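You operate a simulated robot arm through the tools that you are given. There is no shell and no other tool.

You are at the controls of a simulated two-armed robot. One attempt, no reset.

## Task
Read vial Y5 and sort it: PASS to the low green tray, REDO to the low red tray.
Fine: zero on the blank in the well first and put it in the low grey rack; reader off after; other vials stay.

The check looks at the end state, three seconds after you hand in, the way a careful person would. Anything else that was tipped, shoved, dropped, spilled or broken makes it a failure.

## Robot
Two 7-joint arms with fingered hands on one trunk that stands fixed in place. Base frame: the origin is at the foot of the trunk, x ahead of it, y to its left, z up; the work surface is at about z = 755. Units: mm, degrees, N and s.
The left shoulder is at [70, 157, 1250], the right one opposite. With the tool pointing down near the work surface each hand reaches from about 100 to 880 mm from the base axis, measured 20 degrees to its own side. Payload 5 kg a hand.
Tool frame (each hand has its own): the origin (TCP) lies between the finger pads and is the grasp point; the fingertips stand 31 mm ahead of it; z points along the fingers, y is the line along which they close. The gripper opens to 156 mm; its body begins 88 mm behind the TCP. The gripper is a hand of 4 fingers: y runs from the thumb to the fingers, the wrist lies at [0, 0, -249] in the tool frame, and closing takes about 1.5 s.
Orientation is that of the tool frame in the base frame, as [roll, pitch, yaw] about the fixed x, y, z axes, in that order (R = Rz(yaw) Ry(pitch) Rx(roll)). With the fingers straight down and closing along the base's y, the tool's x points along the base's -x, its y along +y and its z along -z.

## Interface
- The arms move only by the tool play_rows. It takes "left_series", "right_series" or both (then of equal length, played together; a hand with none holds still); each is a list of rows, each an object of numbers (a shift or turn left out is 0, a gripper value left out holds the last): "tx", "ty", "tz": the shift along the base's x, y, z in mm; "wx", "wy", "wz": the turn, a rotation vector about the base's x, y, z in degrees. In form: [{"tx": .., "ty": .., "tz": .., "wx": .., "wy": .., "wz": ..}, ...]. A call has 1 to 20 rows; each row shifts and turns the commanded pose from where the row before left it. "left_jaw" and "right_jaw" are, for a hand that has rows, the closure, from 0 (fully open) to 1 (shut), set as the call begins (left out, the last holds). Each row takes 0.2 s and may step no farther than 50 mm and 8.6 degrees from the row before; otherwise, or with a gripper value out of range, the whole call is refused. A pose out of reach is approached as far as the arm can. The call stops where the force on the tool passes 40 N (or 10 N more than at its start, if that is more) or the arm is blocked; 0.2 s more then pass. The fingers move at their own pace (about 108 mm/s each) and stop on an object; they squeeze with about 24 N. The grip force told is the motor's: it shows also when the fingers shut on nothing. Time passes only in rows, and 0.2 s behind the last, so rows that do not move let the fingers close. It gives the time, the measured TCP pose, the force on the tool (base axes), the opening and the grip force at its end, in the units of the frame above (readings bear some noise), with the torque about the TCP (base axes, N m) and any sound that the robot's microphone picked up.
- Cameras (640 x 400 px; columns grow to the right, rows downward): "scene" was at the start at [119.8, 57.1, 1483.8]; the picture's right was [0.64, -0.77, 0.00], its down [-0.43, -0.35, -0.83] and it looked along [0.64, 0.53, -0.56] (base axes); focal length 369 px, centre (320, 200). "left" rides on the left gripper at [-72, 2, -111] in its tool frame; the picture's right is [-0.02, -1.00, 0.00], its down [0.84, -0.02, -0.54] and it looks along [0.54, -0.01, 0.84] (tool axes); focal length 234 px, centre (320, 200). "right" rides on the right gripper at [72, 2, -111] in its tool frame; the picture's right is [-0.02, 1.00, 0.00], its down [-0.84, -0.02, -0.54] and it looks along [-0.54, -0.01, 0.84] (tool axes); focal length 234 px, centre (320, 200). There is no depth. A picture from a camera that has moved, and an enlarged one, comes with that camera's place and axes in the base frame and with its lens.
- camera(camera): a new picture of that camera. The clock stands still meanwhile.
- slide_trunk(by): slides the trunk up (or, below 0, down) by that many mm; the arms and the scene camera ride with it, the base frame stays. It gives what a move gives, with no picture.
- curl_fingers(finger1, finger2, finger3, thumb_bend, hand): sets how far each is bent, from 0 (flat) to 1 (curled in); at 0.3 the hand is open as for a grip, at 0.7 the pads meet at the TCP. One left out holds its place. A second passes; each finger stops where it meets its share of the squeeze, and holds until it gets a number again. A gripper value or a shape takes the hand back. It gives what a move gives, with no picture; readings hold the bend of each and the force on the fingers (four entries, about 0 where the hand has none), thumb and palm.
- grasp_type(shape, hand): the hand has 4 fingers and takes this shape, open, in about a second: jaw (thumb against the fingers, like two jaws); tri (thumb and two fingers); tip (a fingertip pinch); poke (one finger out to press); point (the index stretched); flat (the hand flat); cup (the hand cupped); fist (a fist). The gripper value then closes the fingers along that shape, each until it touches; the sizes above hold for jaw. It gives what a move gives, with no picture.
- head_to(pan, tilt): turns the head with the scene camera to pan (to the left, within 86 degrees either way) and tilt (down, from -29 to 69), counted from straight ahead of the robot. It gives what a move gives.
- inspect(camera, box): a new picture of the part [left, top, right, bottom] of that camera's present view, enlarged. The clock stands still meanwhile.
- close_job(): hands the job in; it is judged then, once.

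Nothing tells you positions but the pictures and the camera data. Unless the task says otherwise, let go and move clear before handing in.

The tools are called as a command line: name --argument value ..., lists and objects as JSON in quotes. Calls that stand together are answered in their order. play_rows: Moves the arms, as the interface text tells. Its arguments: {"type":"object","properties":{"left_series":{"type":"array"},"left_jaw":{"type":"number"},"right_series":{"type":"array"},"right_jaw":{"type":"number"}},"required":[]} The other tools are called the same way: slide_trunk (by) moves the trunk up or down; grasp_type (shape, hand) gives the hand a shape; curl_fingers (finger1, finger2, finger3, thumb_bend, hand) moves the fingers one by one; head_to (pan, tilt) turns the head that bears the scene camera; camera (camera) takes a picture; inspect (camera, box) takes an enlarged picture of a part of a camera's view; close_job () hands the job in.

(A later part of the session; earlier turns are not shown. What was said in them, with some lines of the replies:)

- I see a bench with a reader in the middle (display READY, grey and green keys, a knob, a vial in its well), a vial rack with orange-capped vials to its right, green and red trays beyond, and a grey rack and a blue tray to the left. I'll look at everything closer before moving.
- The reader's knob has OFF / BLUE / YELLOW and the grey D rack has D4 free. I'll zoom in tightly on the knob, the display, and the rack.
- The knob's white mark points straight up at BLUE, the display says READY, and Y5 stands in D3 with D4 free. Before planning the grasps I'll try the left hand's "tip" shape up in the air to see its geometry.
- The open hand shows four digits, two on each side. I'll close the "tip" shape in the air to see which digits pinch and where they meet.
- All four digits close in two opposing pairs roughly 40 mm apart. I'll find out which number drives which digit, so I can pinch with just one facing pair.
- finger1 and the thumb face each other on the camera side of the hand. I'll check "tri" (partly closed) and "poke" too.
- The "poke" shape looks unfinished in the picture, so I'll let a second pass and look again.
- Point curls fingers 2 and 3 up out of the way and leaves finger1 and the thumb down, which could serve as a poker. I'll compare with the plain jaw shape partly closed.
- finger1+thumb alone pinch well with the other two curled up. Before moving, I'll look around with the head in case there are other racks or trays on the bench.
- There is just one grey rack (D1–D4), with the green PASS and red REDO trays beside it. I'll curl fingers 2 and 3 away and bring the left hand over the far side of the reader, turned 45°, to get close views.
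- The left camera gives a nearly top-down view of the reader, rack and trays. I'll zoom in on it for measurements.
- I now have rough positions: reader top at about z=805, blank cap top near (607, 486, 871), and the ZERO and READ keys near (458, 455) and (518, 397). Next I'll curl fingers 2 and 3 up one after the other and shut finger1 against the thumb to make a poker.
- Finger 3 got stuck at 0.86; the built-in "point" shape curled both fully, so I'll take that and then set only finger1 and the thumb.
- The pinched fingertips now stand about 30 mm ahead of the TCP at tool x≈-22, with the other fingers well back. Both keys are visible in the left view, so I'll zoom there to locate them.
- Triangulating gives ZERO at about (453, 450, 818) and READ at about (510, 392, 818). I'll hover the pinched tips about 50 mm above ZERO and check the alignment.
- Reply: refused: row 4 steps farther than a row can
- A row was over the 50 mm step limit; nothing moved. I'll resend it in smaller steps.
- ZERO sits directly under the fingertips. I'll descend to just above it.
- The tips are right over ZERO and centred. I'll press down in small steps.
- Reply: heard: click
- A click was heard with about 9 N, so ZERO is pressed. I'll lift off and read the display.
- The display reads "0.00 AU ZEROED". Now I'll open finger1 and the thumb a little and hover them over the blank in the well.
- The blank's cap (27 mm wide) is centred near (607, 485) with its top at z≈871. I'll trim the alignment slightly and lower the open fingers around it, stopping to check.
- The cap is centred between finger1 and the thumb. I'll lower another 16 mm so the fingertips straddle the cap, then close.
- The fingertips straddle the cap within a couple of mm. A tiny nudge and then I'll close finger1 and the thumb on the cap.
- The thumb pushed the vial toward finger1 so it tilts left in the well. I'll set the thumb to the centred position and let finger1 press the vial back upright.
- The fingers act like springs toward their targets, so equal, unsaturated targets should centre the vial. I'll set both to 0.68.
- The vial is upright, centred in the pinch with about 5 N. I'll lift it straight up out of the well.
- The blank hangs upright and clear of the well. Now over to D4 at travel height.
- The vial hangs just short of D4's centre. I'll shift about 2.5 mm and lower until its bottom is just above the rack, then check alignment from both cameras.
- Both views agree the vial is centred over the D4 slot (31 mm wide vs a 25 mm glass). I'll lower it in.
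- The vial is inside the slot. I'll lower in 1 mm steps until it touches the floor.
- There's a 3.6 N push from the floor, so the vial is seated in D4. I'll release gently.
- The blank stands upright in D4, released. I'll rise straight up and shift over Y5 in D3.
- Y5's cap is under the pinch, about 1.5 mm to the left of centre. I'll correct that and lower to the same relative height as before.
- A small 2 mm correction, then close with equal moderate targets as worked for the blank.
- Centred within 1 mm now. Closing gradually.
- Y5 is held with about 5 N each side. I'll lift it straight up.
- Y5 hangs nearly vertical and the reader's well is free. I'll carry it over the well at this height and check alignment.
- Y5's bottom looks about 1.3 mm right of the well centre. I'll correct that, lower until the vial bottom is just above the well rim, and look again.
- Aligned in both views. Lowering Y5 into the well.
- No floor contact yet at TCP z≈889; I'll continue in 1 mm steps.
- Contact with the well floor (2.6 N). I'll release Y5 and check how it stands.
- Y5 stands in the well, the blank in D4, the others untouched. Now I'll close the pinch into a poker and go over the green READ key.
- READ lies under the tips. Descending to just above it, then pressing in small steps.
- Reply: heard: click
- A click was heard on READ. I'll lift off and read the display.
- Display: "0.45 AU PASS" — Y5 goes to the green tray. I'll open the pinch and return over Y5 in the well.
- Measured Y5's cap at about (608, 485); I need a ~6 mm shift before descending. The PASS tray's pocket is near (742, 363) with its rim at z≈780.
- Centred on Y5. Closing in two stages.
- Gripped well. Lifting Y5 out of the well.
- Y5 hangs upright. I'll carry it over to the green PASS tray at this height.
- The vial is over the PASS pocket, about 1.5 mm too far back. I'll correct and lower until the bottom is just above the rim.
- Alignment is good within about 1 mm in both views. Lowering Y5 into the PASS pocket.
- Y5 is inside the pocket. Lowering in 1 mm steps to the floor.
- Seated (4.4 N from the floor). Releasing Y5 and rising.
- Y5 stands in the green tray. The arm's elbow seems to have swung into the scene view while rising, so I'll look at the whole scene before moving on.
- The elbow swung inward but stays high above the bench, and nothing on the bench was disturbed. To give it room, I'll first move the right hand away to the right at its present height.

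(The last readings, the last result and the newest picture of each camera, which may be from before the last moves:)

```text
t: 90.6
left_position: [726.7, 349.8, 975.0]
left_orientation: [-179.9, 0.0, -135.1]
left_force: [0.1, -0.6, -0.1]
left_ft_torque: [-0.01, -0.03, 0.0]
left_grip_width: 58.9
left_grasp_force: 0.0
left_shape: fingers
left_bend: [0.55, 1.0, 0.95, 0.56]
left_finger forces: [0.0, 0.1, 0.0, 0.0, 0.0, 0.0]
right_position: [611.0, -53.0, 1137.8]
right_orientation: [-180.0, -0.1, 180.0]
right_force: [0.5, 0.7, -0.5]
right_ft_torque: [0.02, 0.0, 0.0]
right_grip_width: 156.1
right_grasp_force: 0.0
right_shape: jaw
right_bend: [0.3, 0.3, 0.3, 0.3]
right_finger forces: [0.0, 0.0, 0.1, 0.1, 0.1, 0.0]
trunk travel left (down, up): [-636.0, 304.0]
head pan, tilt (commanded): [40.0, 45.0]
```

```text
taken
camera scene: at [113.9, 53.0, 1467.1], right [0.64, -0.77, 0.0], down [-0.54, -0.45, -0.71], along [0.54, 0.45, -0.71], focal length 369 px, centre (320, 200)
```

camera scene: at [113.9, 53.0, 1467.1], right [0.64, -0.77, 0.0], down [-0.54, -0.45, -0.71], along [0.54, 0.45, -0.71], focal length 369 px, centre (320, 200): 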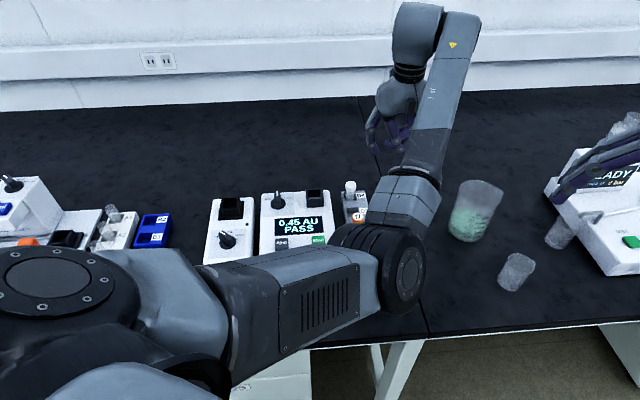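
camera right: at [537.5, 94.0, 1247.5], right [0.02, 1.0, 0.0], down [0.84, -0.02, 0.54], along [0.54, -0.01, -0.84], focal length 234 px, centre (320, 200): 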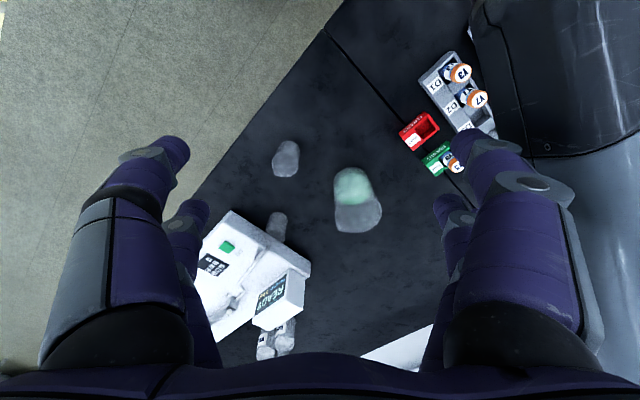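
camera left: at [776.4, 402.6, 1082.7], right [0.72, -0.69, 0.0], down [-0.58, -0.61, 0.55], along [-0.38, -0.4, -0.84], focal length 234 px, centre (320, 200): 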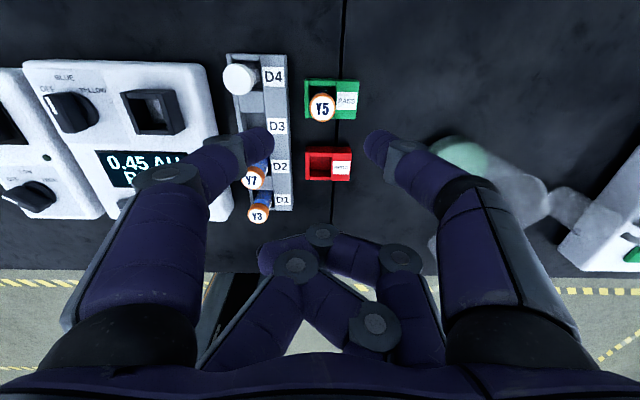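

Now I'll bring the left hand back over the reader toward the knob in moderate steps, staying at height.

play_rows --left_series '[{"tx": -20, "ty": 18}, {"tx": -25, "ty": 23}, {"tx": -25, "ty": 23}, {"tx": -25, "ty": 23}, {"tx": -25, "ty": 23}, {"tx": -25, "ty": 23}, {"tx": -25, "ty": 22}, {"tx": -20, "ty": 18}, {"tx": -11.5, "ty": 11}, {"tz": 0}, {"tz": 0}]'

camera --camera "left"

camera --camera "scene"

inspect --camera "left" --box '[260, 50, 380, 170]'

```text
t: 93.0
left_position: [525.9, 530.3, 975.7]
left_orientation: [180.0, -0.1, -134.9]
left_force: [0.2, 0.8, 0.0]
left_ft_torque: [0.0, -0.03, 0.02]
left_grip_width: 58.8
left_grasp_force: 0.1
left_shape: fingers
left_bend: [0.55, 1.0, 0.95, 0.56]
left_finger forces: [0.0, 0.0, 0.1, 0.1, 0.1, 0.0]
right_position: [611.6, -54.6, 1137.9]
right_orientation: [-179.9, 0.0, 180.0]
right_force: [-1.0, 1.2, 0.7]
right_ft_torque: [0.0, 0.04, 0.0]
right_grip_width: 155.6
right_grasp_force: 0.0
right_shape: jaw
right_bend: [0.3, 0.3, 0.3, 0.3]
right_finger forces: [0.1, 0.0, 0.0, 0.0, 0.0, 0.1]
trunk travel left (down, up): [-636.0, 304.0]
head pan, tilt (commanded): [40.0, 45.0]
```

```text
taken
camera left: at [575.0, 583.3, 1085.3], right [0.72, -0.69, 0.0], down [-0.58, -0.61, 0.54], along [-0.38, -0.39, -0.84], focal length 234 px, centre (320, 200)
```

left: 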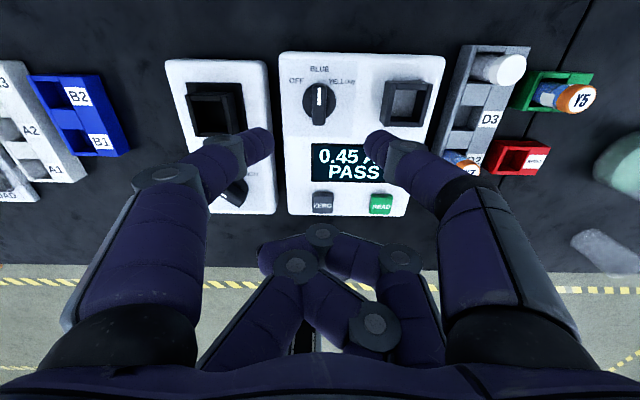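

```text
taken
camera scene: at [113.8, 52.6, 1467.1], right [0.64, -0.77, 0.0], down [-0.54, -0.45, -0.71], along [0.54, 0.45, -0.71], focal length 369 px, centre (320, 200)
```

scene: 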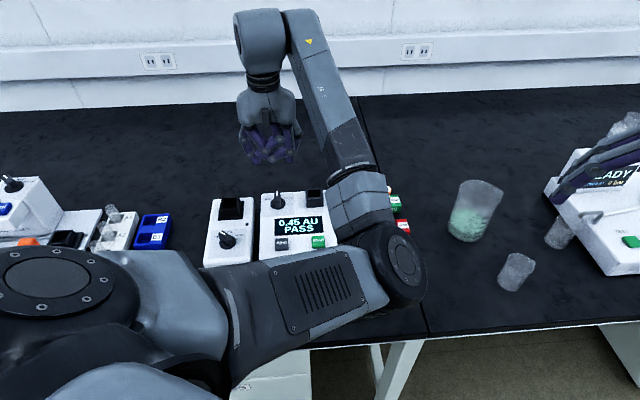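

```text
3.33 times, centred on (320, 110) of left
camera zoom: at [575.0, 583.3, 1085.3], right [0.72, -0.69, 0.0], down [-0.58, -0.61, 0.54], along [-0.38, -0.39, -0.84], focal length 781 px, centre (320, 500)
```

zoom: 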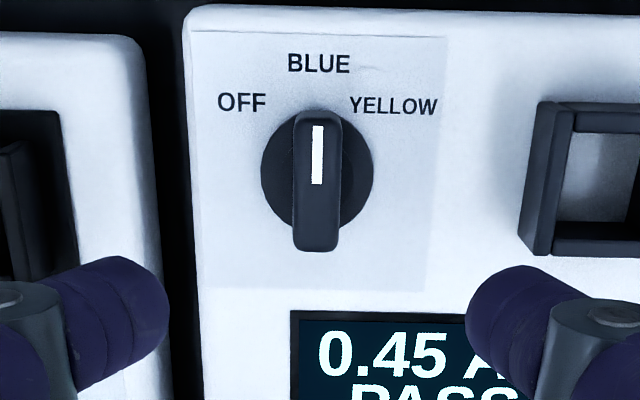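

The knob sits at about (541, 550) with its bar pointing at BLUE; OFF lies about 50° counter-clockwise. I'll test in the air whether the hand can turn +50° about the knob axis.

play_rows --left_series '[{"tx": 1.45, "ty": -1.33, "wz": 5}, {"tx": 1.55, "ty": -1.19, "wz": 5}, {"tx": 1.66, "ty": -1.06, "wz": 5}, {"tx": 1.74, "ty": -0.9, "wz": 5}, {"tx": 1.81, "ty": -0.75, "wz": 5}, {"tx": 1.88, "ty": -0.59, "wz": 5}, {"tx": 1.91, "ty": -0.43, "wz": 5}, {"tx": 1.95, "ty": -0.25, "wz": 5}, {"tx": 1.96, "ty": -0.09, "wz": 5}, {"tx": 1.96, "ty": 0.09, "wz": 5}, {"tz": 0}, {"tz": 0}]'

camera --camera "left"

camera --camera "scene"

```text
t: 95.6
left_position: [543.0, 523.7, 974.6]
left_orientation: [-180.0, 0.0, -85.0]
left_force: [0.1, 0.3, -0.5]
left_ft_torque: [0.01, -0.02, 0.01]
left_grip_width: 58.6
left_grasp_force: 0.0
left_shape: fingers
left_bend: [0.55, 1.0, 0.95, 0.56]
left_finger forces: [0.0, 0.0, 0.1, 0.0, 0.0, 0.1]
right_position: [610.2, -54.3, 1137.4]
right_orientation: [180.0, 0.0, 180.0]
right_force: [-1.1, 0.8, -0.3]
right_ft_torque: [0.01, 0.0, 0.01]
right_grip_width: 155.8
right_grasp_force: 0.0
right_shape: jaw
right_bend: [0.3, 0.3, 0.3, 0.3]
right_finger forces: [0.1, 0.1, 0.0, 0.1, 0.0, 0.0]
trunk travel left (down, up): [-636.0, 304.0]
head pan, tilt (commanded): [40.0, 45.0]
```

```text
taken
camera left: at [535.3, 595.6, 1084.3], right [0.99, 0.11, 0.0], down [0.09, -0.83, 0.54], along [0.06, -0.54, -0.84], focal length 234 px, centre (320, 200)
```

left: 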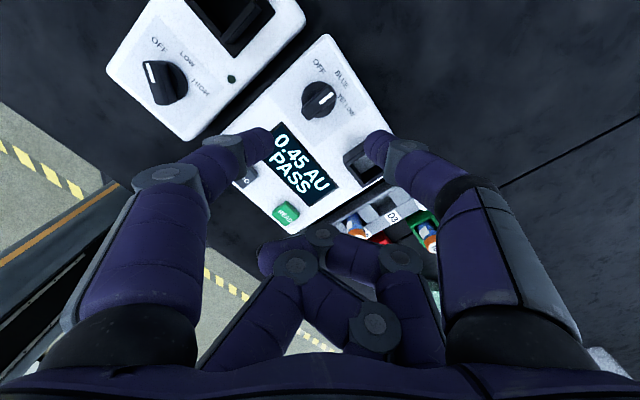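

```text
taken
camera scene: at [113.8, 52.5, 1467.1], right [0.64, -0.77, 0.0], down [-0.54, -0.45, -0.71], along [0.54, 0.45, -0.71], focal length 369 px, centre (320, 200)
```

scene: 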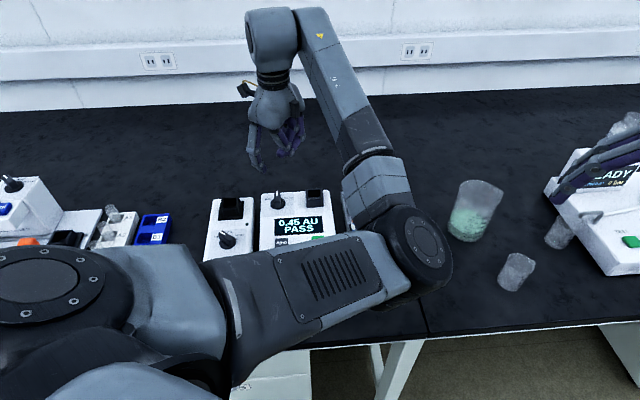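

The +50° turn is reachable. I'll turn back to the starting yaw.

play_rows --left_series '[{"tx": -1.96, "ty": -0.09, "wz": -5}, {"tx": -1.96, "ty": 0.09, "wz": -5}, {"tx": -1.95, "ty": 0.25, "wz": -5}, {"tx": -1.91, "ty": 0.43, "wz": -5}, {"tx": -1.88, "ty": 0.59, "wz": -5}, {"tx": -1.81, "ty": 0.75, "wz": -5}, {"tx": -1.74, "ty": 0.9, "wz": -5}, {"tx": -1.66, "ty": 1.06, "wz": -5}, {"tx": -1.55, "ty": 1.19, "wz": -5}, {"tx": -1.45, "ty": 1.33, "wz": -5}, {"tz": 0}, {"tz": 0}]'

curl_fingers --hand "left" --finger1 0.6 --thumb_bend 0.6

inspect --camera "left" --box '[260, 50, 380, 170]'

inspect --camera "scene" --box '[255, 175, 335, 235]'

```text
t: 98.2
left_position: [525.3, 530.9, 975.0]
left_orientation: [-179.9, 0.0, -135.1]
left_force: [0.1, 0.1, 0.1]
left_ft_torque: [-0.03, 0.01, 0.03]
left_grip_width: 58.7
left_grasp_force: 0.1
left_shape: fingers
left_bend: [0.55, 1.0, 0.95, 0.56]
left_finger forces: [0.0, 0.0, 0.0, 0.1, 0.0, 0.1]
right_position: [611.5, -54.0, 1138.9]
right_orientation: [-179.9, -0.1, -180.0]
right_force: [0.2, 0.8, 0.4]
right_ft_torque: [-0.02, 0.05, 0.01]
right_grip_width: 156.0
right_grasp_force: 0.0
right_shape: jaw
right_bend: [0.3, 0.3, 0.3, 0.3]
right_finger forces: [0.0, 0.0, 0.0, 0.0, 0.0, 0.1]
trunk travel left (down, up): [-636.0, 304.0]
head pan, tilt (commanded): [40.0, 45.0]
```

```text
t: 99.2
left_position: [524.6, 529.9, 975.1]
left_orientation: [-180.0, 0.0, -135.0]
left_force: [0.5, -0.5, -0.4]
left_ft_torque: [-0.01, 0.0, 0.04]
left_grip_width: 42.2
left_grasp_force: 0.0
left_shape: fingers
left_bend: [0.6, 1.0, 0.95, 0.6]
left_finger forces: [0.1, 0.0, 0.0, 0.1, 0.0, 0.1]
right_position: [610.4, -54.1, 1137.9]
right_orientation: [-180.0, 0.0, 180.0]
right_force: [-0.2, 0.3, 0.0]
right_ft_torque: [-0.01, 0.02, -0.01]
right_grip_width: 156.0
right_grasp_force: 0.1
right_shape: jaw
right_bend: [0.3, 0.3, 0.3, 0.3]
right_finger forces: [0.1, 0.0, 0.0, 0.0, 0.0, 0.0]
trunk travel left (down, up): [-636.0, 304.0]
head pan, tilt (commanded): [40.0, 45.0]
```

```text
3.33 times, centred on (320, 110) of left
camera zoom: at [575.6, 582.6, 1084.5], right [0.72, -0.69, 0.0], down [-0.58, -0.61, 0.54], along [-0.38, -0.39, -0.84], focal length 781 px, centre (320, 500)
```

zoom: 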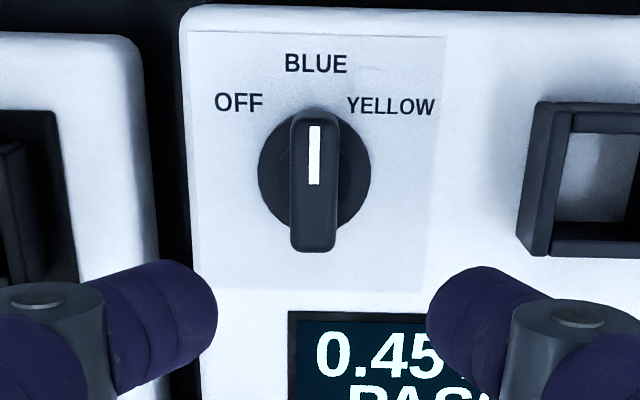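

```text
6.67 times, centred on (295, 205) of scene
camera zoom: at [113.8, 52.5, 1467.1], right [0.64, -0.77, 0.0], down [-0.54, -0.45, -0.71], along [0.54, 0.45, -0.71], focal length 2458 px, centre (487, 167)
```

zoom: 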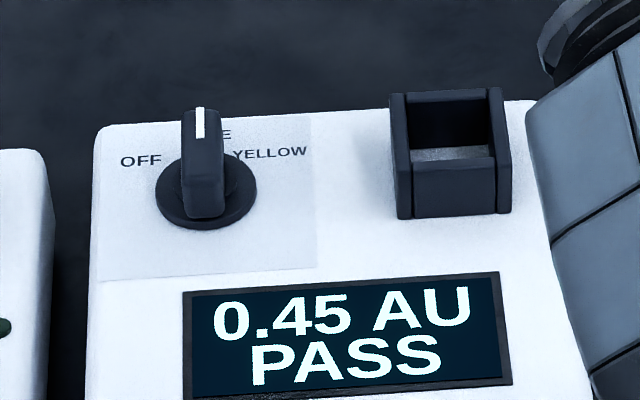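

The knob bar top is at about z=833. I'll shift about 3 mm to line up with it, then lower to just above and re-check.

play_rows --left_series '[{"tx": -0.3, "ty": 3.1, "tz": -20}, {"tz": -25}, {"tz": -25}, {"tz": -20}, {"tz": -10}, {"tz": 0}, {"tz": 0}]'

inspect --camera "left" --box '[240, 70, 400, 190]'

inspect --camera "scene" --box '[240, 150, 340, 230]'

```text
t: 100.8
left_position: [525.9, 533.3, 874.2]
left_orientation: [180.0, -0.1, -135.0]
left_force: [1.1, 0.2, -0.1]
left_ft_torque: [0.0, -0.03, 0.02]
left_grip_width: 42.1
left_grasp_force: 0.0
left_shape: fingers
left_bend: [0.6, 1.0, 0.95, 0.6]
left_finger forces: [0.0, 0.1, 0.0, 0.0, 0.0, 0.0]
right_position: [610.7, -54.1, 1138.1]
right_orientation: [-180.0, 0.1, -180.0]
right_force: [0.2, -0.9, 0.2]
right_ft_torque: [0.01, -0.01, -0.01]
right_grip_width: 156.2
right_grasp_force: 0.0
right_shape: jaw
right_bend: [0.3, 0.3, 0.3, 0.3]
right_finger forces: [0.0, 0.0, 0.0, 0.1, 0.0, 0.1]
trunk travel left (down, up): [-636.0, 304.0]
head pan, tilt (commanded): [40.0, 45.0]
```

```text
3.33 times, centred on (320, 130) of left
camera zoom: at [574.9, 585.9, 983.8], right [0.72, -0.69, 0.0], down [-0.58, -0.61, 0.54], along [-0.38, -0.39, -0.84], focal length 781 px, centre (320, 433)
```

zoom: 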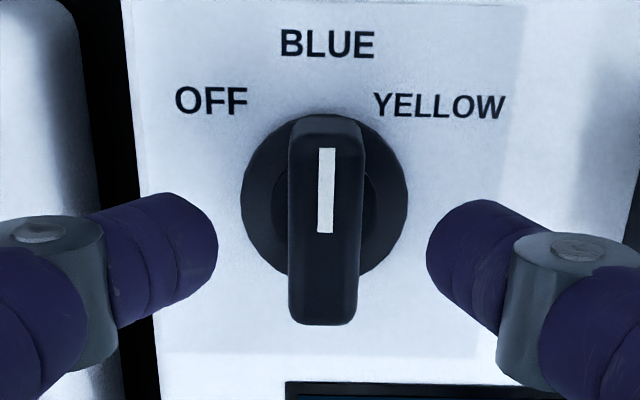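

```text
5.00 times, centred on (290, 190) of scene
camera zoom: at [113.8, 52.5, 1467.1], right [0.64, -0.77, 0.0], down [-0.54, -0.45, -0.71], along [0.54, 0.45, -0.71], focal length 1844 px, centre (470, 250)
```

zoom: 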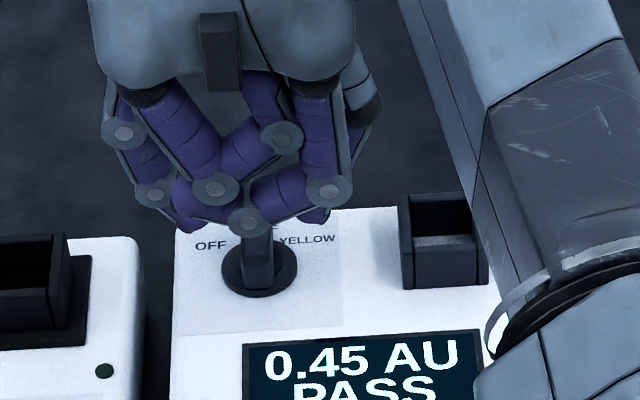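

Well aligned. Lowering the open tips alongside the knob bar.

play_rows --left_series '[{"tz": -8}, {"tz": -8}, {"tz": -7}, {"tz": -5}, {"tz": 0}]'

inspect --camera "left" --box '[240, 70, 400, 190]'

inspect --camera "scene" --box '[250, 160, 330, 230]'

```text
t: 102.0
left_position: [525.9, 531.9, 845.3]
left_orientation: [179.9, 0.0, -135.0]
left_force: [0.0, 0.0, -0.4]
left_ft_torque: [-0.01, -0.03, -0.03]
left_grip_width: 41.9
left_grasp_force: 0.2
left_shape: fingers
left_bend: [0.6, 1.0, 0.95, 0.6]
left_finger forces: [0.0, 0.1, 0.0, 0.1, 0.0, 0.0]
right_position: [611.3, -53.9, 1137.4]
right_orientation: [180.0, 0.0, -179.9]
right_force: [0.5, 0.1, 0.2]
right_ft_torque: [0.01, -0.02, -0.02]
right_grip_width: 155.9
right_grasp_force: 0.1
right_shape: jaw
right_bend: [0.3, 0.3, 0.3, 0.3]
right_finger forces: [0.0, 0.0, 0.0, 0.0, 0.0, 0.0]
trunk travel left (down, up): [-636.0, 304.0]
head pan, tilt (commanded): [40.0, 45.0]
```

```text
3.33 times, centred on (320, 130) of left
camera zoom: at [575.5, 585.5, 955.0], right [0.72, -0.69, 0.0], down [-0.58, -0.61, 0.54], along [-0.38, -0.39, -0.84], focal length 781 px, centre (320, 433)
```

zoom: 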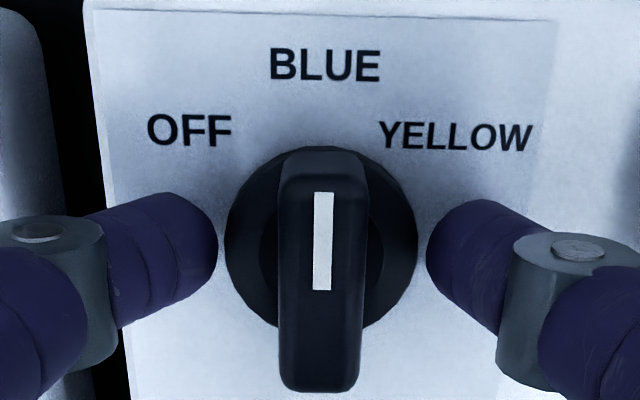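

```text
5.71 times, centred on (290, 195) of scene
camera zoom: at [113.7, 52.4, 1467.1], right [0.64, -0.77, 0.0], down [-0.54, -0.45, -0.71], along [0.54, 0.45, -0.71], focal length 2107 px, centre (491, 229)
```

zoom: 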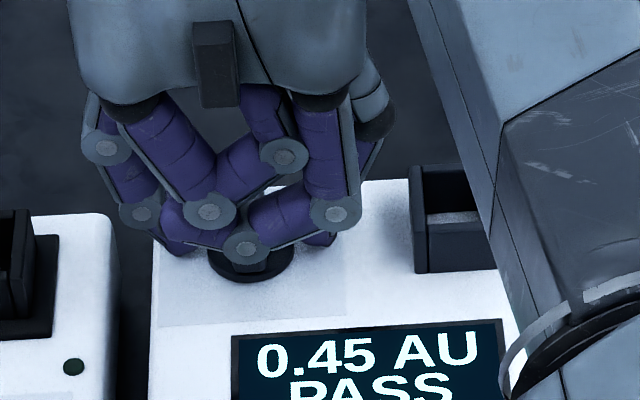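

The bar is centred between the tips with clearance. I'll pinch it with equal targets.

curl_fingers --hand "left" --finger1 0.67 --thumb_bend 0.67

curl_fingers --hand "left" --finger1 0.74 --thumb_bend 0.74

inspect --camera "left" --box '[240, 70, 400, 190]'

```text
t: 103.0
left_position: [526.2, 533.6, 844.1]
left_orientation: [179.9, 0.0, -134.9]
left_force: [-1.4, 0.7, 0.1]
left_ft_torque: [0.01, 0.07, 0.06]
left_grip_width: 19.6
left_grasp_force: 0.7
left_shape: fingers
left_bend: [0.65, 1.0, 0.95, 0.67]
left_finger forces: [1.8, 0.0, 0.1, 0.1, 0.7, 0.0]
right_position: [610.9, -54.6, 1137.1]
right_orientation: [180.0, 0.0, 180.0]
right_force: [0.5, 0.0, 1.4]
right_ft_torque: [-0.03, -0.01, 0.02]
right_grip_width: 155.8
right_grasp_force: 0.0
right_shape: jaw
right_bend: [0.3, 0.3, 0.3, 0.3]
right_finger forces: [0.1, 0.1, 0.0, 0.0, 0.0, 0.1]
trunk travel left (down, up): [-636.0, 304.0]
head pan, tilt (commanded): [40.0, 45.0]
```

```text
t: 104.0
left_position: [525.8, 533.5, 844.8]
left_orientation: [-180.0, 0.1, -135.1]
left_force: [1.1, -2.6, -0.3]
left_ft_torque: [0.05, 0.11, -0.07]
left_grip_width: 17.7
left_grasp_force: 8.6
left_shape: fingers
left_bend: [0.65, 1.0, 0.95, 0.69]
left_finger forces: [8.0, 0.0, 0.1, 0.0, 9.6, 0.0]
right_position: [610.7, -53.3, 1136.6]
right_orientation: [-180.0, 0.0, -180.0]
right_force: [-0.4, 0.8, 0.1]
right_ft_torque: [-0.01, 0.04, 0.03]
right_grip_width: 155.9
right_grasp_force: 0.0
right_shape: jaw
right_bend: [0.3, 0.3, 0.3, 0.3]
right_finger forces: [0.1, 0.0, 0.0, 0.0, 0.0, 0.0]
trunk travel left (down, up): [-636.0, 304.0]
head pan, tilt (commanded): [40.0, 45.0]
```

```text
3.33 times, centred on (320, 130) of left
camera zoom: at [575.9, 585.1, 955.0], right [0.72, -0.69, 0.0], down [-0.58, -0.61, 0.55], along [-0.38, -0.39, -0.84], focal length 781 px, centre (320, 433)
```

zoom: 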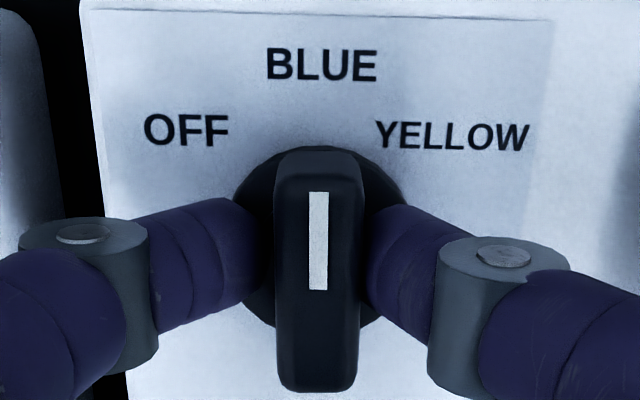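

Gripping the bar with about 9 N. I'll turn it counter-clockwise 25° about the knob axis and check.

play_rows --left_series '[{"tx": 1.45, "ty": -1.33, "wz": 5}, {"tx": 1.55, "ty": -1.19, "wz": 5}, {"tx": 1.66, "ty": -1.06, "wz": 5}, {"tx": 1.74, "ty": -0.9, "wz": 5}, {"tx": 1.81, "ty": -0.75, "wz": 5}, {"tz": 0}]'

inspect --camera "left" --box '[220, 60, 420, 190]'

inspect --camera "scene" --box '[240, 160, 350, 270]'

```text
t: 105.4
left_position: [533.7, 529.4, 845.7]
left_orientation: [-179.9, -0.1, -110.0]
left_force: [1.0, -0.5, -6.5]
left_ft_torque: [-0.15, 0.13, 0.02]
left_grip_width: 17.8
left_grasp_force: 7.2
left_shape: fingers
left_bend: [0.65, 1.0, 0.95, 0.69]
left_finger forces: [7.0, 0.0, 0.0, 0.0, 8.0, 0.0]
right_position: [610.6, -53.4, 1137.2]
right_orientation: [-179.9, 0.1, -180.0]
right_force: [-0.2, 0.6, -1.7]
right_ft_torque: [0.02, -0.01, -0.02]
right_grip_width: 156.1
right_grasp_force: 0.1
right_shape: jaw
right_bend: [0.3, 0.3, 0.3, 0.3]
right_finger forces: [0.0, 0.1, 0.1, 0.1, 0.1, 0.0]
trunk travel left (down, up): [-636.0, 304.0]
head pan, tilt (commanded): [40.0, 45.0]
```

```text
3.08 times, centred on (320, 125) of left
camera zoom: at [556.6, 597.2, 955.6], right [0.95, -0.32, 0.0], down [-0.27, -0.79, 0.55], along [-0.17, -0.52, -0.84], focal length 720 px, centre (320, 431)
```

zoom: 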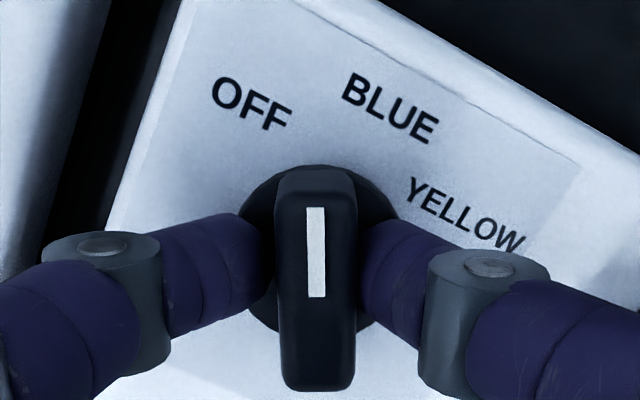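

```text
3.64 times, centred on (295, 215) of scene
camera zoom: at [114.6, 53.1, 1467.0], right [0.64, -0.77, 0.0], down [-0.54, -0.45, -0.71], along [0.54, 0.45, -0.71], focal length 1341 px, centre (411, 146)
```

zoom: 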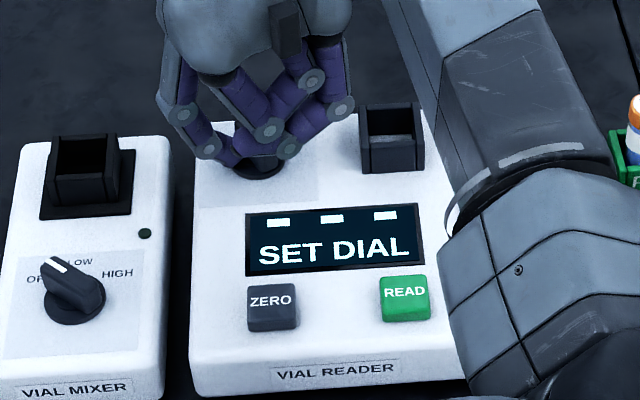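

The knob follows (display now "SET DIAL" between positions). I'll continue the remaining turn to OFF, easing slightly down to relieve the upward pull.

play_rows --left_series '[{"tx": 1.88, "ty": -0.59, "tz": -0.6, "wz": 5}, {"tx": 1.91, "ty": -0.43, "wz": 5}, {"tx": 1.95, "ty": -0.25, "wz": 5}, {"tx": 1.96, "ty": -0.09, "wz": 5}, {"tz": 0}]'

inspect --camera "left" --box '[220, 60, 420, 190]'

inspect --camera "scene" --box '[240, 160, 350, 270]'

camera --camera "scene"

```text
t: 106.6
left_position: [540.3, 527.2, 846.0]
left_orientation: [-180.0, 0.0, -90.0]
left_force: [-0.7, 1.5, -3.2]
left_ft_torque: [-0.1, 0.16, 0.05]
left_grip_width: 17.4
left_grasp_force: 8.3
left_shape: fingers
left_bend: [0.65, 1.0, 0.95, 0.69]
left_finger forces: [8.2, 0.1, 0.1, 0.0, 8.1, 0.0]
right_position: [610.9, -53.8, 1137.6]
right_orientation: [-180.0, 0.0, 179.9]
right_force: [-0.6, -0.1, 1.3]
right_ft_torque: [-0.01, -0.01, 0.01]
right_grip_width: 156.0
right_grasp_force: 0.0
right_shape: jaw
right_bend: [0.3, 0.3, 0.3, 0.3]
right_finger forces: [0.1, 0.1, 0.0, 0.0, 0.0, 0.0]
trunk travel left (down, up): [-636.0, 304.0]
head pan, tilt (commanded): [40.0, 45.0]
```

```text
3.08 times, centred on (320, 125) of left
camera zoom: at [538.6, 599.5, 955.5], right [1.0, 0.02, 0.0], down [0.02, -0.84, 0.54], along [0.01, -0.54, -0.84], focal length 720 px, centre (320, 431)
```

zoom: 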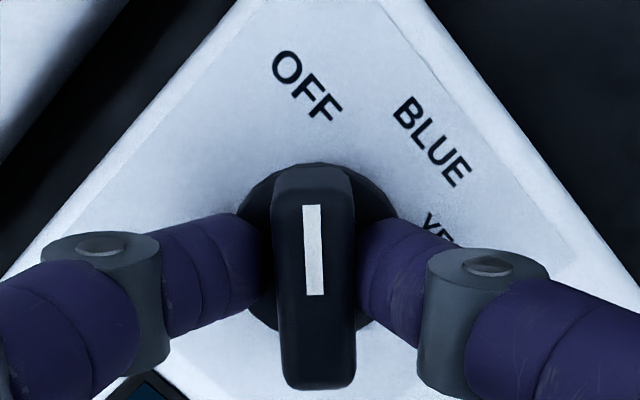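

```text
3.64 times, centred on (295, 215) of scene
camera zoom: at [114.0, 52.9, 1467.1], right [0.64, -0.77, 0.0], down [-0.54, -0.45, -0.71], along [0.54, 0.45, -0.71], focal length 1341 px, centre (411, 146)
```

zoom: 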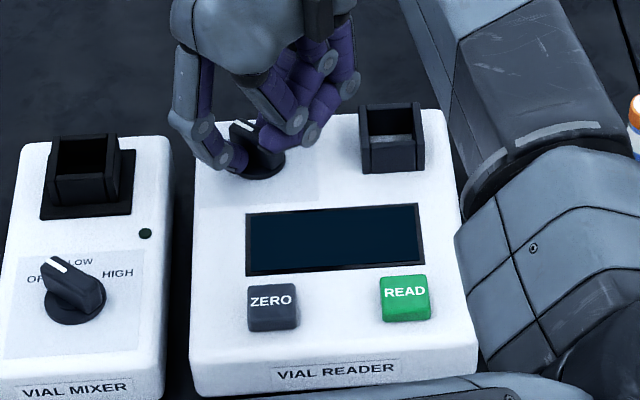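

```text
taken
camera scene: at [114.0, 52.9, 1467.1], right [0.64, -0.77, 0.0], down [-0.54, -0.45, -0.71], along [0.54, 0.45, -0.71], focal length 369 px, centre (320, 200)
```

scene: 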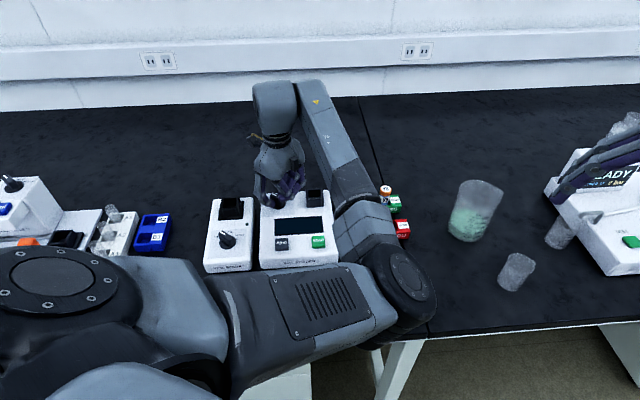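

The display has gone dark, so the dial is in OFF. The OFF mark is perhaps 3° further, so I'll nudge 3° more while watching the torque.

play_rows --left_series '[{"tx": 0.6, "ty": 0, "wz": 1.5}, {"tx": 0.6, "ty": 0, "wz": 1.5}, {"tz": 0}]'

inspect --camera "left" --box '[220, 60, 420, 190]'

```text
t: 107.4
left_position: [542.0, 528.3, 846.3]
left_orientation: [-180.0, 0.0, -87.0]
left_force: [-0.2, 2.5, -4.9]
left_ft_torque: [0.0, 0.18, -0.09]
left_grip_width: 17.6
left_grasp_force: 7.8
left_shape: fingers
left_bend: [0.65, 1.0, 0.95, 0.69]
left_finger forces: [8.4, 0.1, 0.0, 0.1, 7.3, 0.0]
right_position: [612.0, -52.8, 1137.6]
right_orientation: [-180.0, 0.0, 180.0]
right_force: [0.2, 0.1, 0.6]
right_ft_torque: [0.01, -0.02, 0.0]
right_grip_width: 155.6
right_grasp_force: 0.2
right_shape: jaw
right_bend: [0.3, 0.3, 0.3, 0.3]
right_finger forces: [0.1, 0.0, 0.0, 0.1, 0.0, 0.0]
trunk travel left (down, up): [-636.0, 304.0]
head pan, tilt (commanded): [40.0, 45.0]
```

```text
3.08 times, centred on (320, 125) of left
camera zoom: at [536.5, 599.9, 955.7], right [1.0, 0.08, 0.0], down [0.06, -0.84, 0.55], along [0.04, -0.54, -0.84], focal length 720 px, centre (320, 431)
```

zoom: 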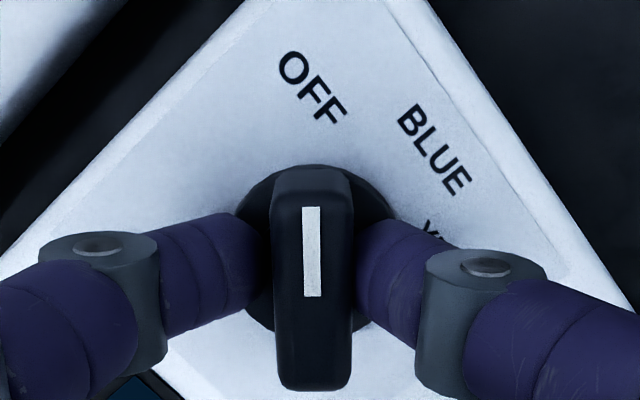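

The pointer now aims straight at OFF and the display is dark. I'll open the pinch, rise, and check.

curl_fingers --hand "left" --finger1 0.6 --thumb_bend 0.6

inspect --camera "left" --box '[220, 60, 420, 190]'

play_rows --left_series '[{"tz": 5}, {"tz": 15}, {"tz": 25}, {"tz": 30}, {"tz": 30}, {"tz": 20}, {"tz": 0}]'

camera --camera "left"

camera --camera "scene"

inspect --camera "scene" --box '[240, 170, 350, 270]'

```text
t: 108.4
left_position: [543.0, 527.3, 846.1]
left_orientation: [-180.0, -0.1, -87.0]
left_force: [0.4, -0.1, 0.4]
left_ft_torque: [0.02, -0.01, 0.0]
left_grip_width: 41.2
left_grasp_force: 0.0
left_shape: fingers
left_bend: [0.6, 1.0, 0.95, 0.6]
left_finger forces: [0.0, 0.1, 0.1, 0.1, 0.1, 0.0]
right_position: [611.0, -54.0, 1138.4]
right_orientation: [-180.0, 0.0, 180.0]
right_force: [0.8, 0.3, -0.1]
right_ft_torque: [0.04, 0.01, 0.01]
right_grip_width: 156.1
right_grasp_force: 0.0
right_shape: jaw
right_bend: [0.3, 0.3, 0.3, 0.3]
right_finger forces: [0.0, 0.0, 0.0, 0.1, 0.1, 0.0]
trunk travel left (down, up): [-636.0, 304.0]
head pan, tilt (commanded): [40.0, 45.0]
```

```text
3.08 times, centred on (320, 125) of left
camera zoom: at [536.5, 599.2, 956.2], right [1.0, 0.08, 0.0], down [0.06, -0.84, 0.54], along [0.04, -0.54, -0.84], focal length 720 px, centre (320, 431)
```

zoom: 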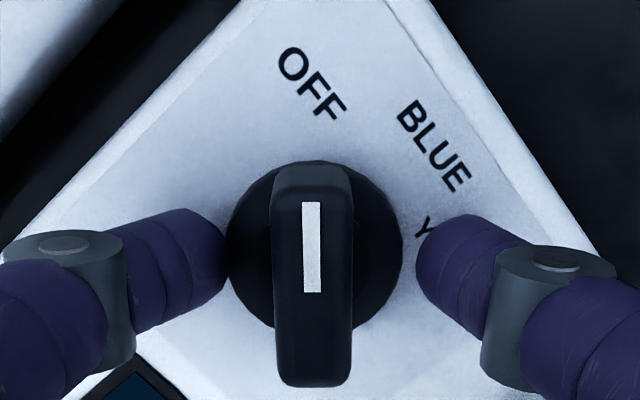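

```text
t: 110.0
left_position: [542.0, 527.7, 971.5]
left_orientation: [-180.0, 0.1, -87.1]
left_force: [-0.5, -0.5, 0.5]
left_ft_torque: [0.0, 0.0, -0.02]
left_grip_width: 40.7
left_grasp_force: 0.0
left_shape: fingers
left_bend: [0.6, 1.0, 0.95, 0.6]
left_finger forces: [0.0, 0.0, 0.0, 0.0, 0.0, 0.1]
right_position: [611.2, -53.1, 1137.1]
right_orientation: [180.0, 0.0, 180.0]
right_force: [0.4, -0.4, 0.2]
right_ft_torque: [-0.02, -0.01, -0.01]
right_grip_width: 155.8
right_grasp_force: 0.0
right_shape: jaw
right_bend: [0.3, 0.3, 0.3, 0.3]
right_finger forces: [0.0, 0.0, 0.0, 0.1, 0.0, 0.0]
trunk travel left (down, up): [-636.0, 304.0]
head pan, tilt (commanded): [40.0, 45.0]
```

```text
taken
camera left: at [536.6, 599.1, 1080.5], right [1.0, 0.08, 0.0], down [0.06, -0.84, 0.54], along [0.04, -0.54, -0.84], focal length 234 px, centre (320, 200)
```

left: 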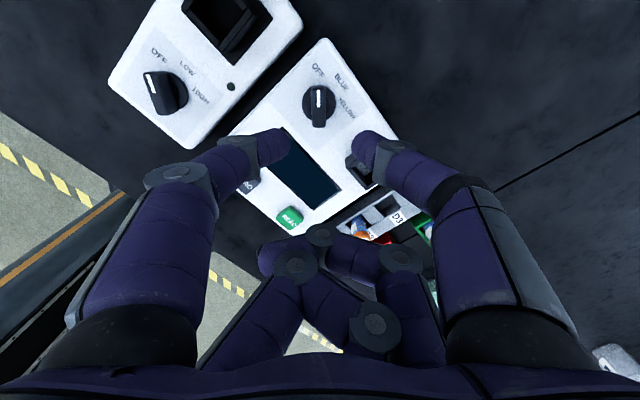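

```text
taken
camera scene: at [113.9, 52.7, 1467.1], right [0.64, -0.77, 0.0], down [-0.54, -0.45, -0.71], along [0.54, 0.45, -0.71], focal length 369 px, centre (320, 200)
```

scene: 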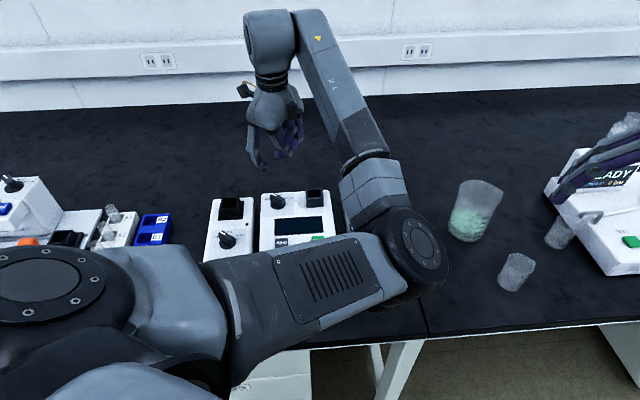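

```text
4.00 times, centred on (295, 220) of scene
camera zoom: at [113.9, 52.7, 1467.1], right [0.64, -0.77, 0.0], down [-0.54, -0.45, -0.71], along [0.54, 0.45, -0.71], focal length 1475 px, centre (420, 120)
```

zoom: 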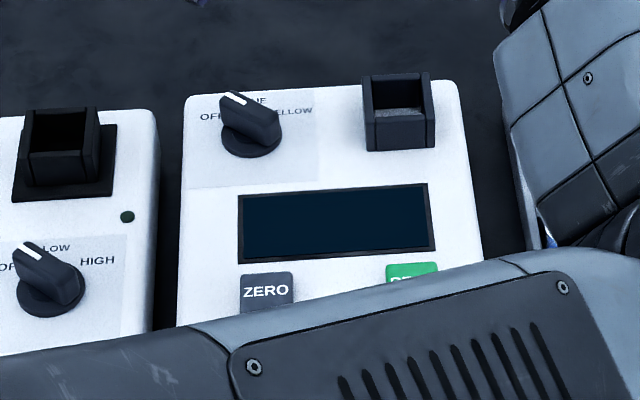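

The knob points to OFF and the display stays dark. I'll raise the hand well clear and turn it back toward its starting pose so I can verify everything.

play_rows --left_series '[{"tz": 20}, {"tz": 30}, {"tz": 30}, {"tz": 30}, {"tz": 30}, {"tz": 25}, {"wz": -7}, {"wz": -7}, {"wz": -7}, {"wz": -7}, {"wz": -7}, {"wz": -7}, {"tz": 0}]'

camera --camera "scene"

camera --camera "left"

```text
t: 112.8
left_position: [541.8, 527.7, 1135.5]
left_orientation: [-180.0, 0.0, -129.0]
left_force: [0.1, 0.1, -0.6]
left_ft_torque: [-0.04, 0.04, 0.0]
left_grip_width: 41.2
left_grasp_force: 0.0
left_shape: fingers
left_bend: [0.6, 1.0, 0.95, 0.6]
left_finger forces: [0.0, 0.0, 0.0, 0.0, 0.1, 0.0]
right_position: [610.9, -54.6, 1137.9]
right_orientation: [180.0, 0.0, -180.0]
right_force: [0.6, 0.3, 0.3]
right_ft_torque: [-0.02, 0.0, -0.02]
right_grip_width: 156.0
right_grasp_force: 0.1
right_shape: jaw
right_bend: [0.3, 0.3, 0.3, 0.3]
right_finger forces: [0.0, 0.0, 0.1, 0.0, 0.0, 0.0]
trunk travel left (down, up): [-636.0, 304.0]
head pan, tilt (commanded): [40.0, 45.0]
```

```text
taken
camera scene: at [113.9, 52.6, 1467.1], right [0.64, -0.77, 0.0], down [-0.54, -0.45, -0.71], along [0.54, 0.45, -0.71], focal length 369 px, centre (320, 200)
```

scene: 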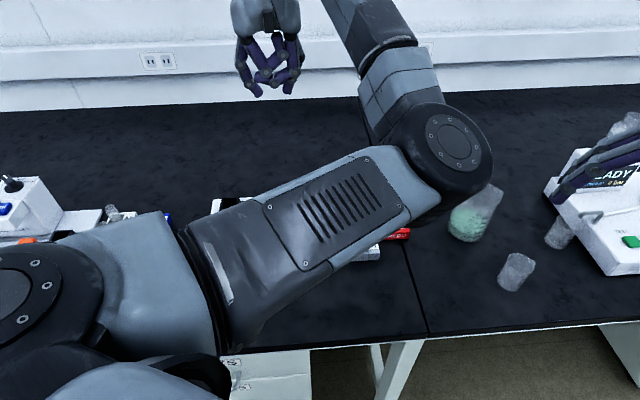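

```text
taken
camera left: at [586.6, 584.2, 1246.2], right [0.79, -0.61, 0.0], down [-0.51, -0.66, 0.54], along [-0.33, -0.43, -0.84], focal length 234 px, centre (320, 200)
```

left: 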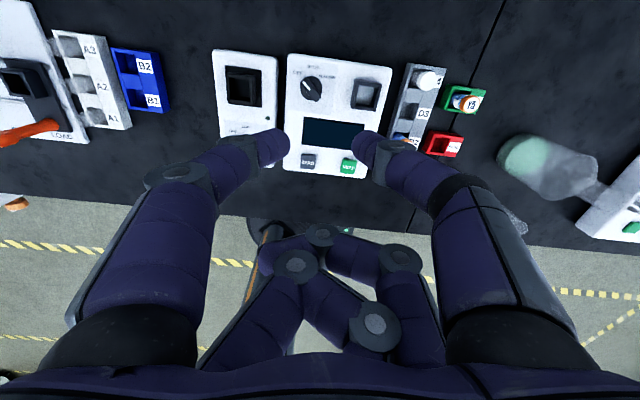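

Everything looks in place from above. I'll zoom in on the rack, trays and reader from the left and right cameras.

inspect --camera "left" --box '[200, 40, 500, 200]'

inspect --camera "left" --box '[380, 50, 500, 170]'

camera --camera "right"

```text
2.13 times, centred on (350, 120) of left
camera zoom: at [586.6, 584.2, 1246.2], right [0.79, -0.61, 0.0], down [-0.51, -0.66, 0.54], along [-0.33, -0.43, -0.84], focal length 500 px, centre (256, 371)
```

zoom: 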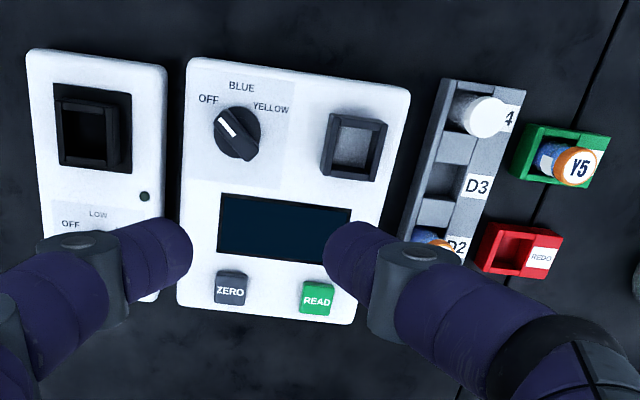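

```text
3.33 times, centred on (440, 110) of left
camera zoom: at [586.6, 584.2, 1246.2], right [0.79, -0.61, 0.0], down [-0.51, -0.66, 0.54], along [-0.33, -0.43, -0.84], focal length 781 px, centre (-80, 500)
```

zoom: 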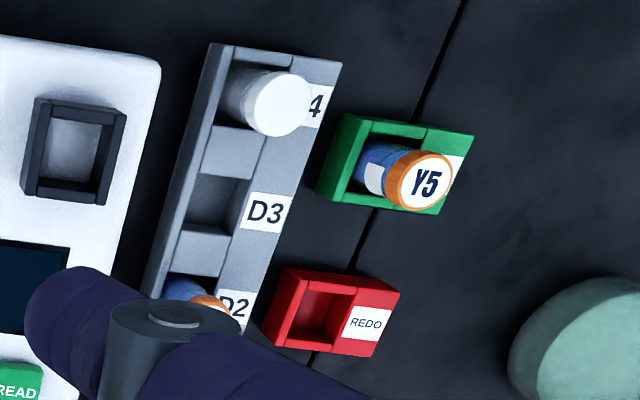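

```text
taken
camera right: at [538.2, -52.6, 1248.5], right [0.02, 1.0, 0.0], down [0.84, -0.02, 0.54], along [0.54, -0.01, -0.84], focal length 234 px, centre (320, 200)
```

right: 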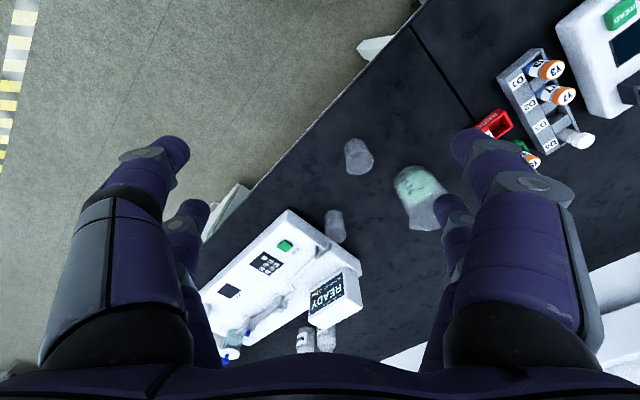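

inspect --camera "right" --box '[470, 20, 640, 180]'

```text
2.50 times, centred on (555, 100) of right
camera zoom: at [538.2, -52.6, 1248.5], right [0.02, 1.0, 0.0], down [0.84, -0.02, 0.54], along [0.54, -0.01, -0.84], focal length 585 px, centre (-268, 450)
```

zoom: 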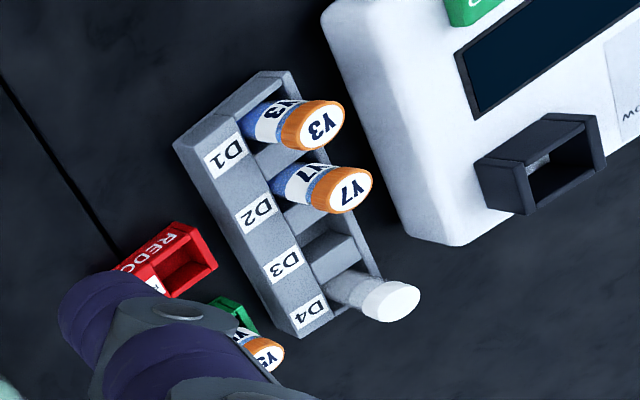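

Y3 and Y7 are untouched in D1 and D2, and the blank stands in D4. Y5, which read 0.45 AU PASS, stands in the green PASS tray. The reader is off with a dark display, and both hands are clear, so I'm handing in.

close_job

```text
The job is handed in.
```

I zeroed the reader on the blank, read Y5 and sorted it. It came out at 0.45 AU, PASS, so it now stands in the low green tray.

- **Blank:** it is out of the well and upright in D4 of the low grey rack.
- **Reader:** the dial points at OFF and the display is dark.
- **Other vials:** Y3 and Y7 are still in D1 and D2, and the last pictures show nothing tipped or moved.
- **Rough moment:** the blank rocked to each side in the well while I was adjusting my grip, before I lifted it. That was after zeroing, and it came out cleanly.

Both hands are up and clear of the bench. The job is handed in, but I got no verdict back.
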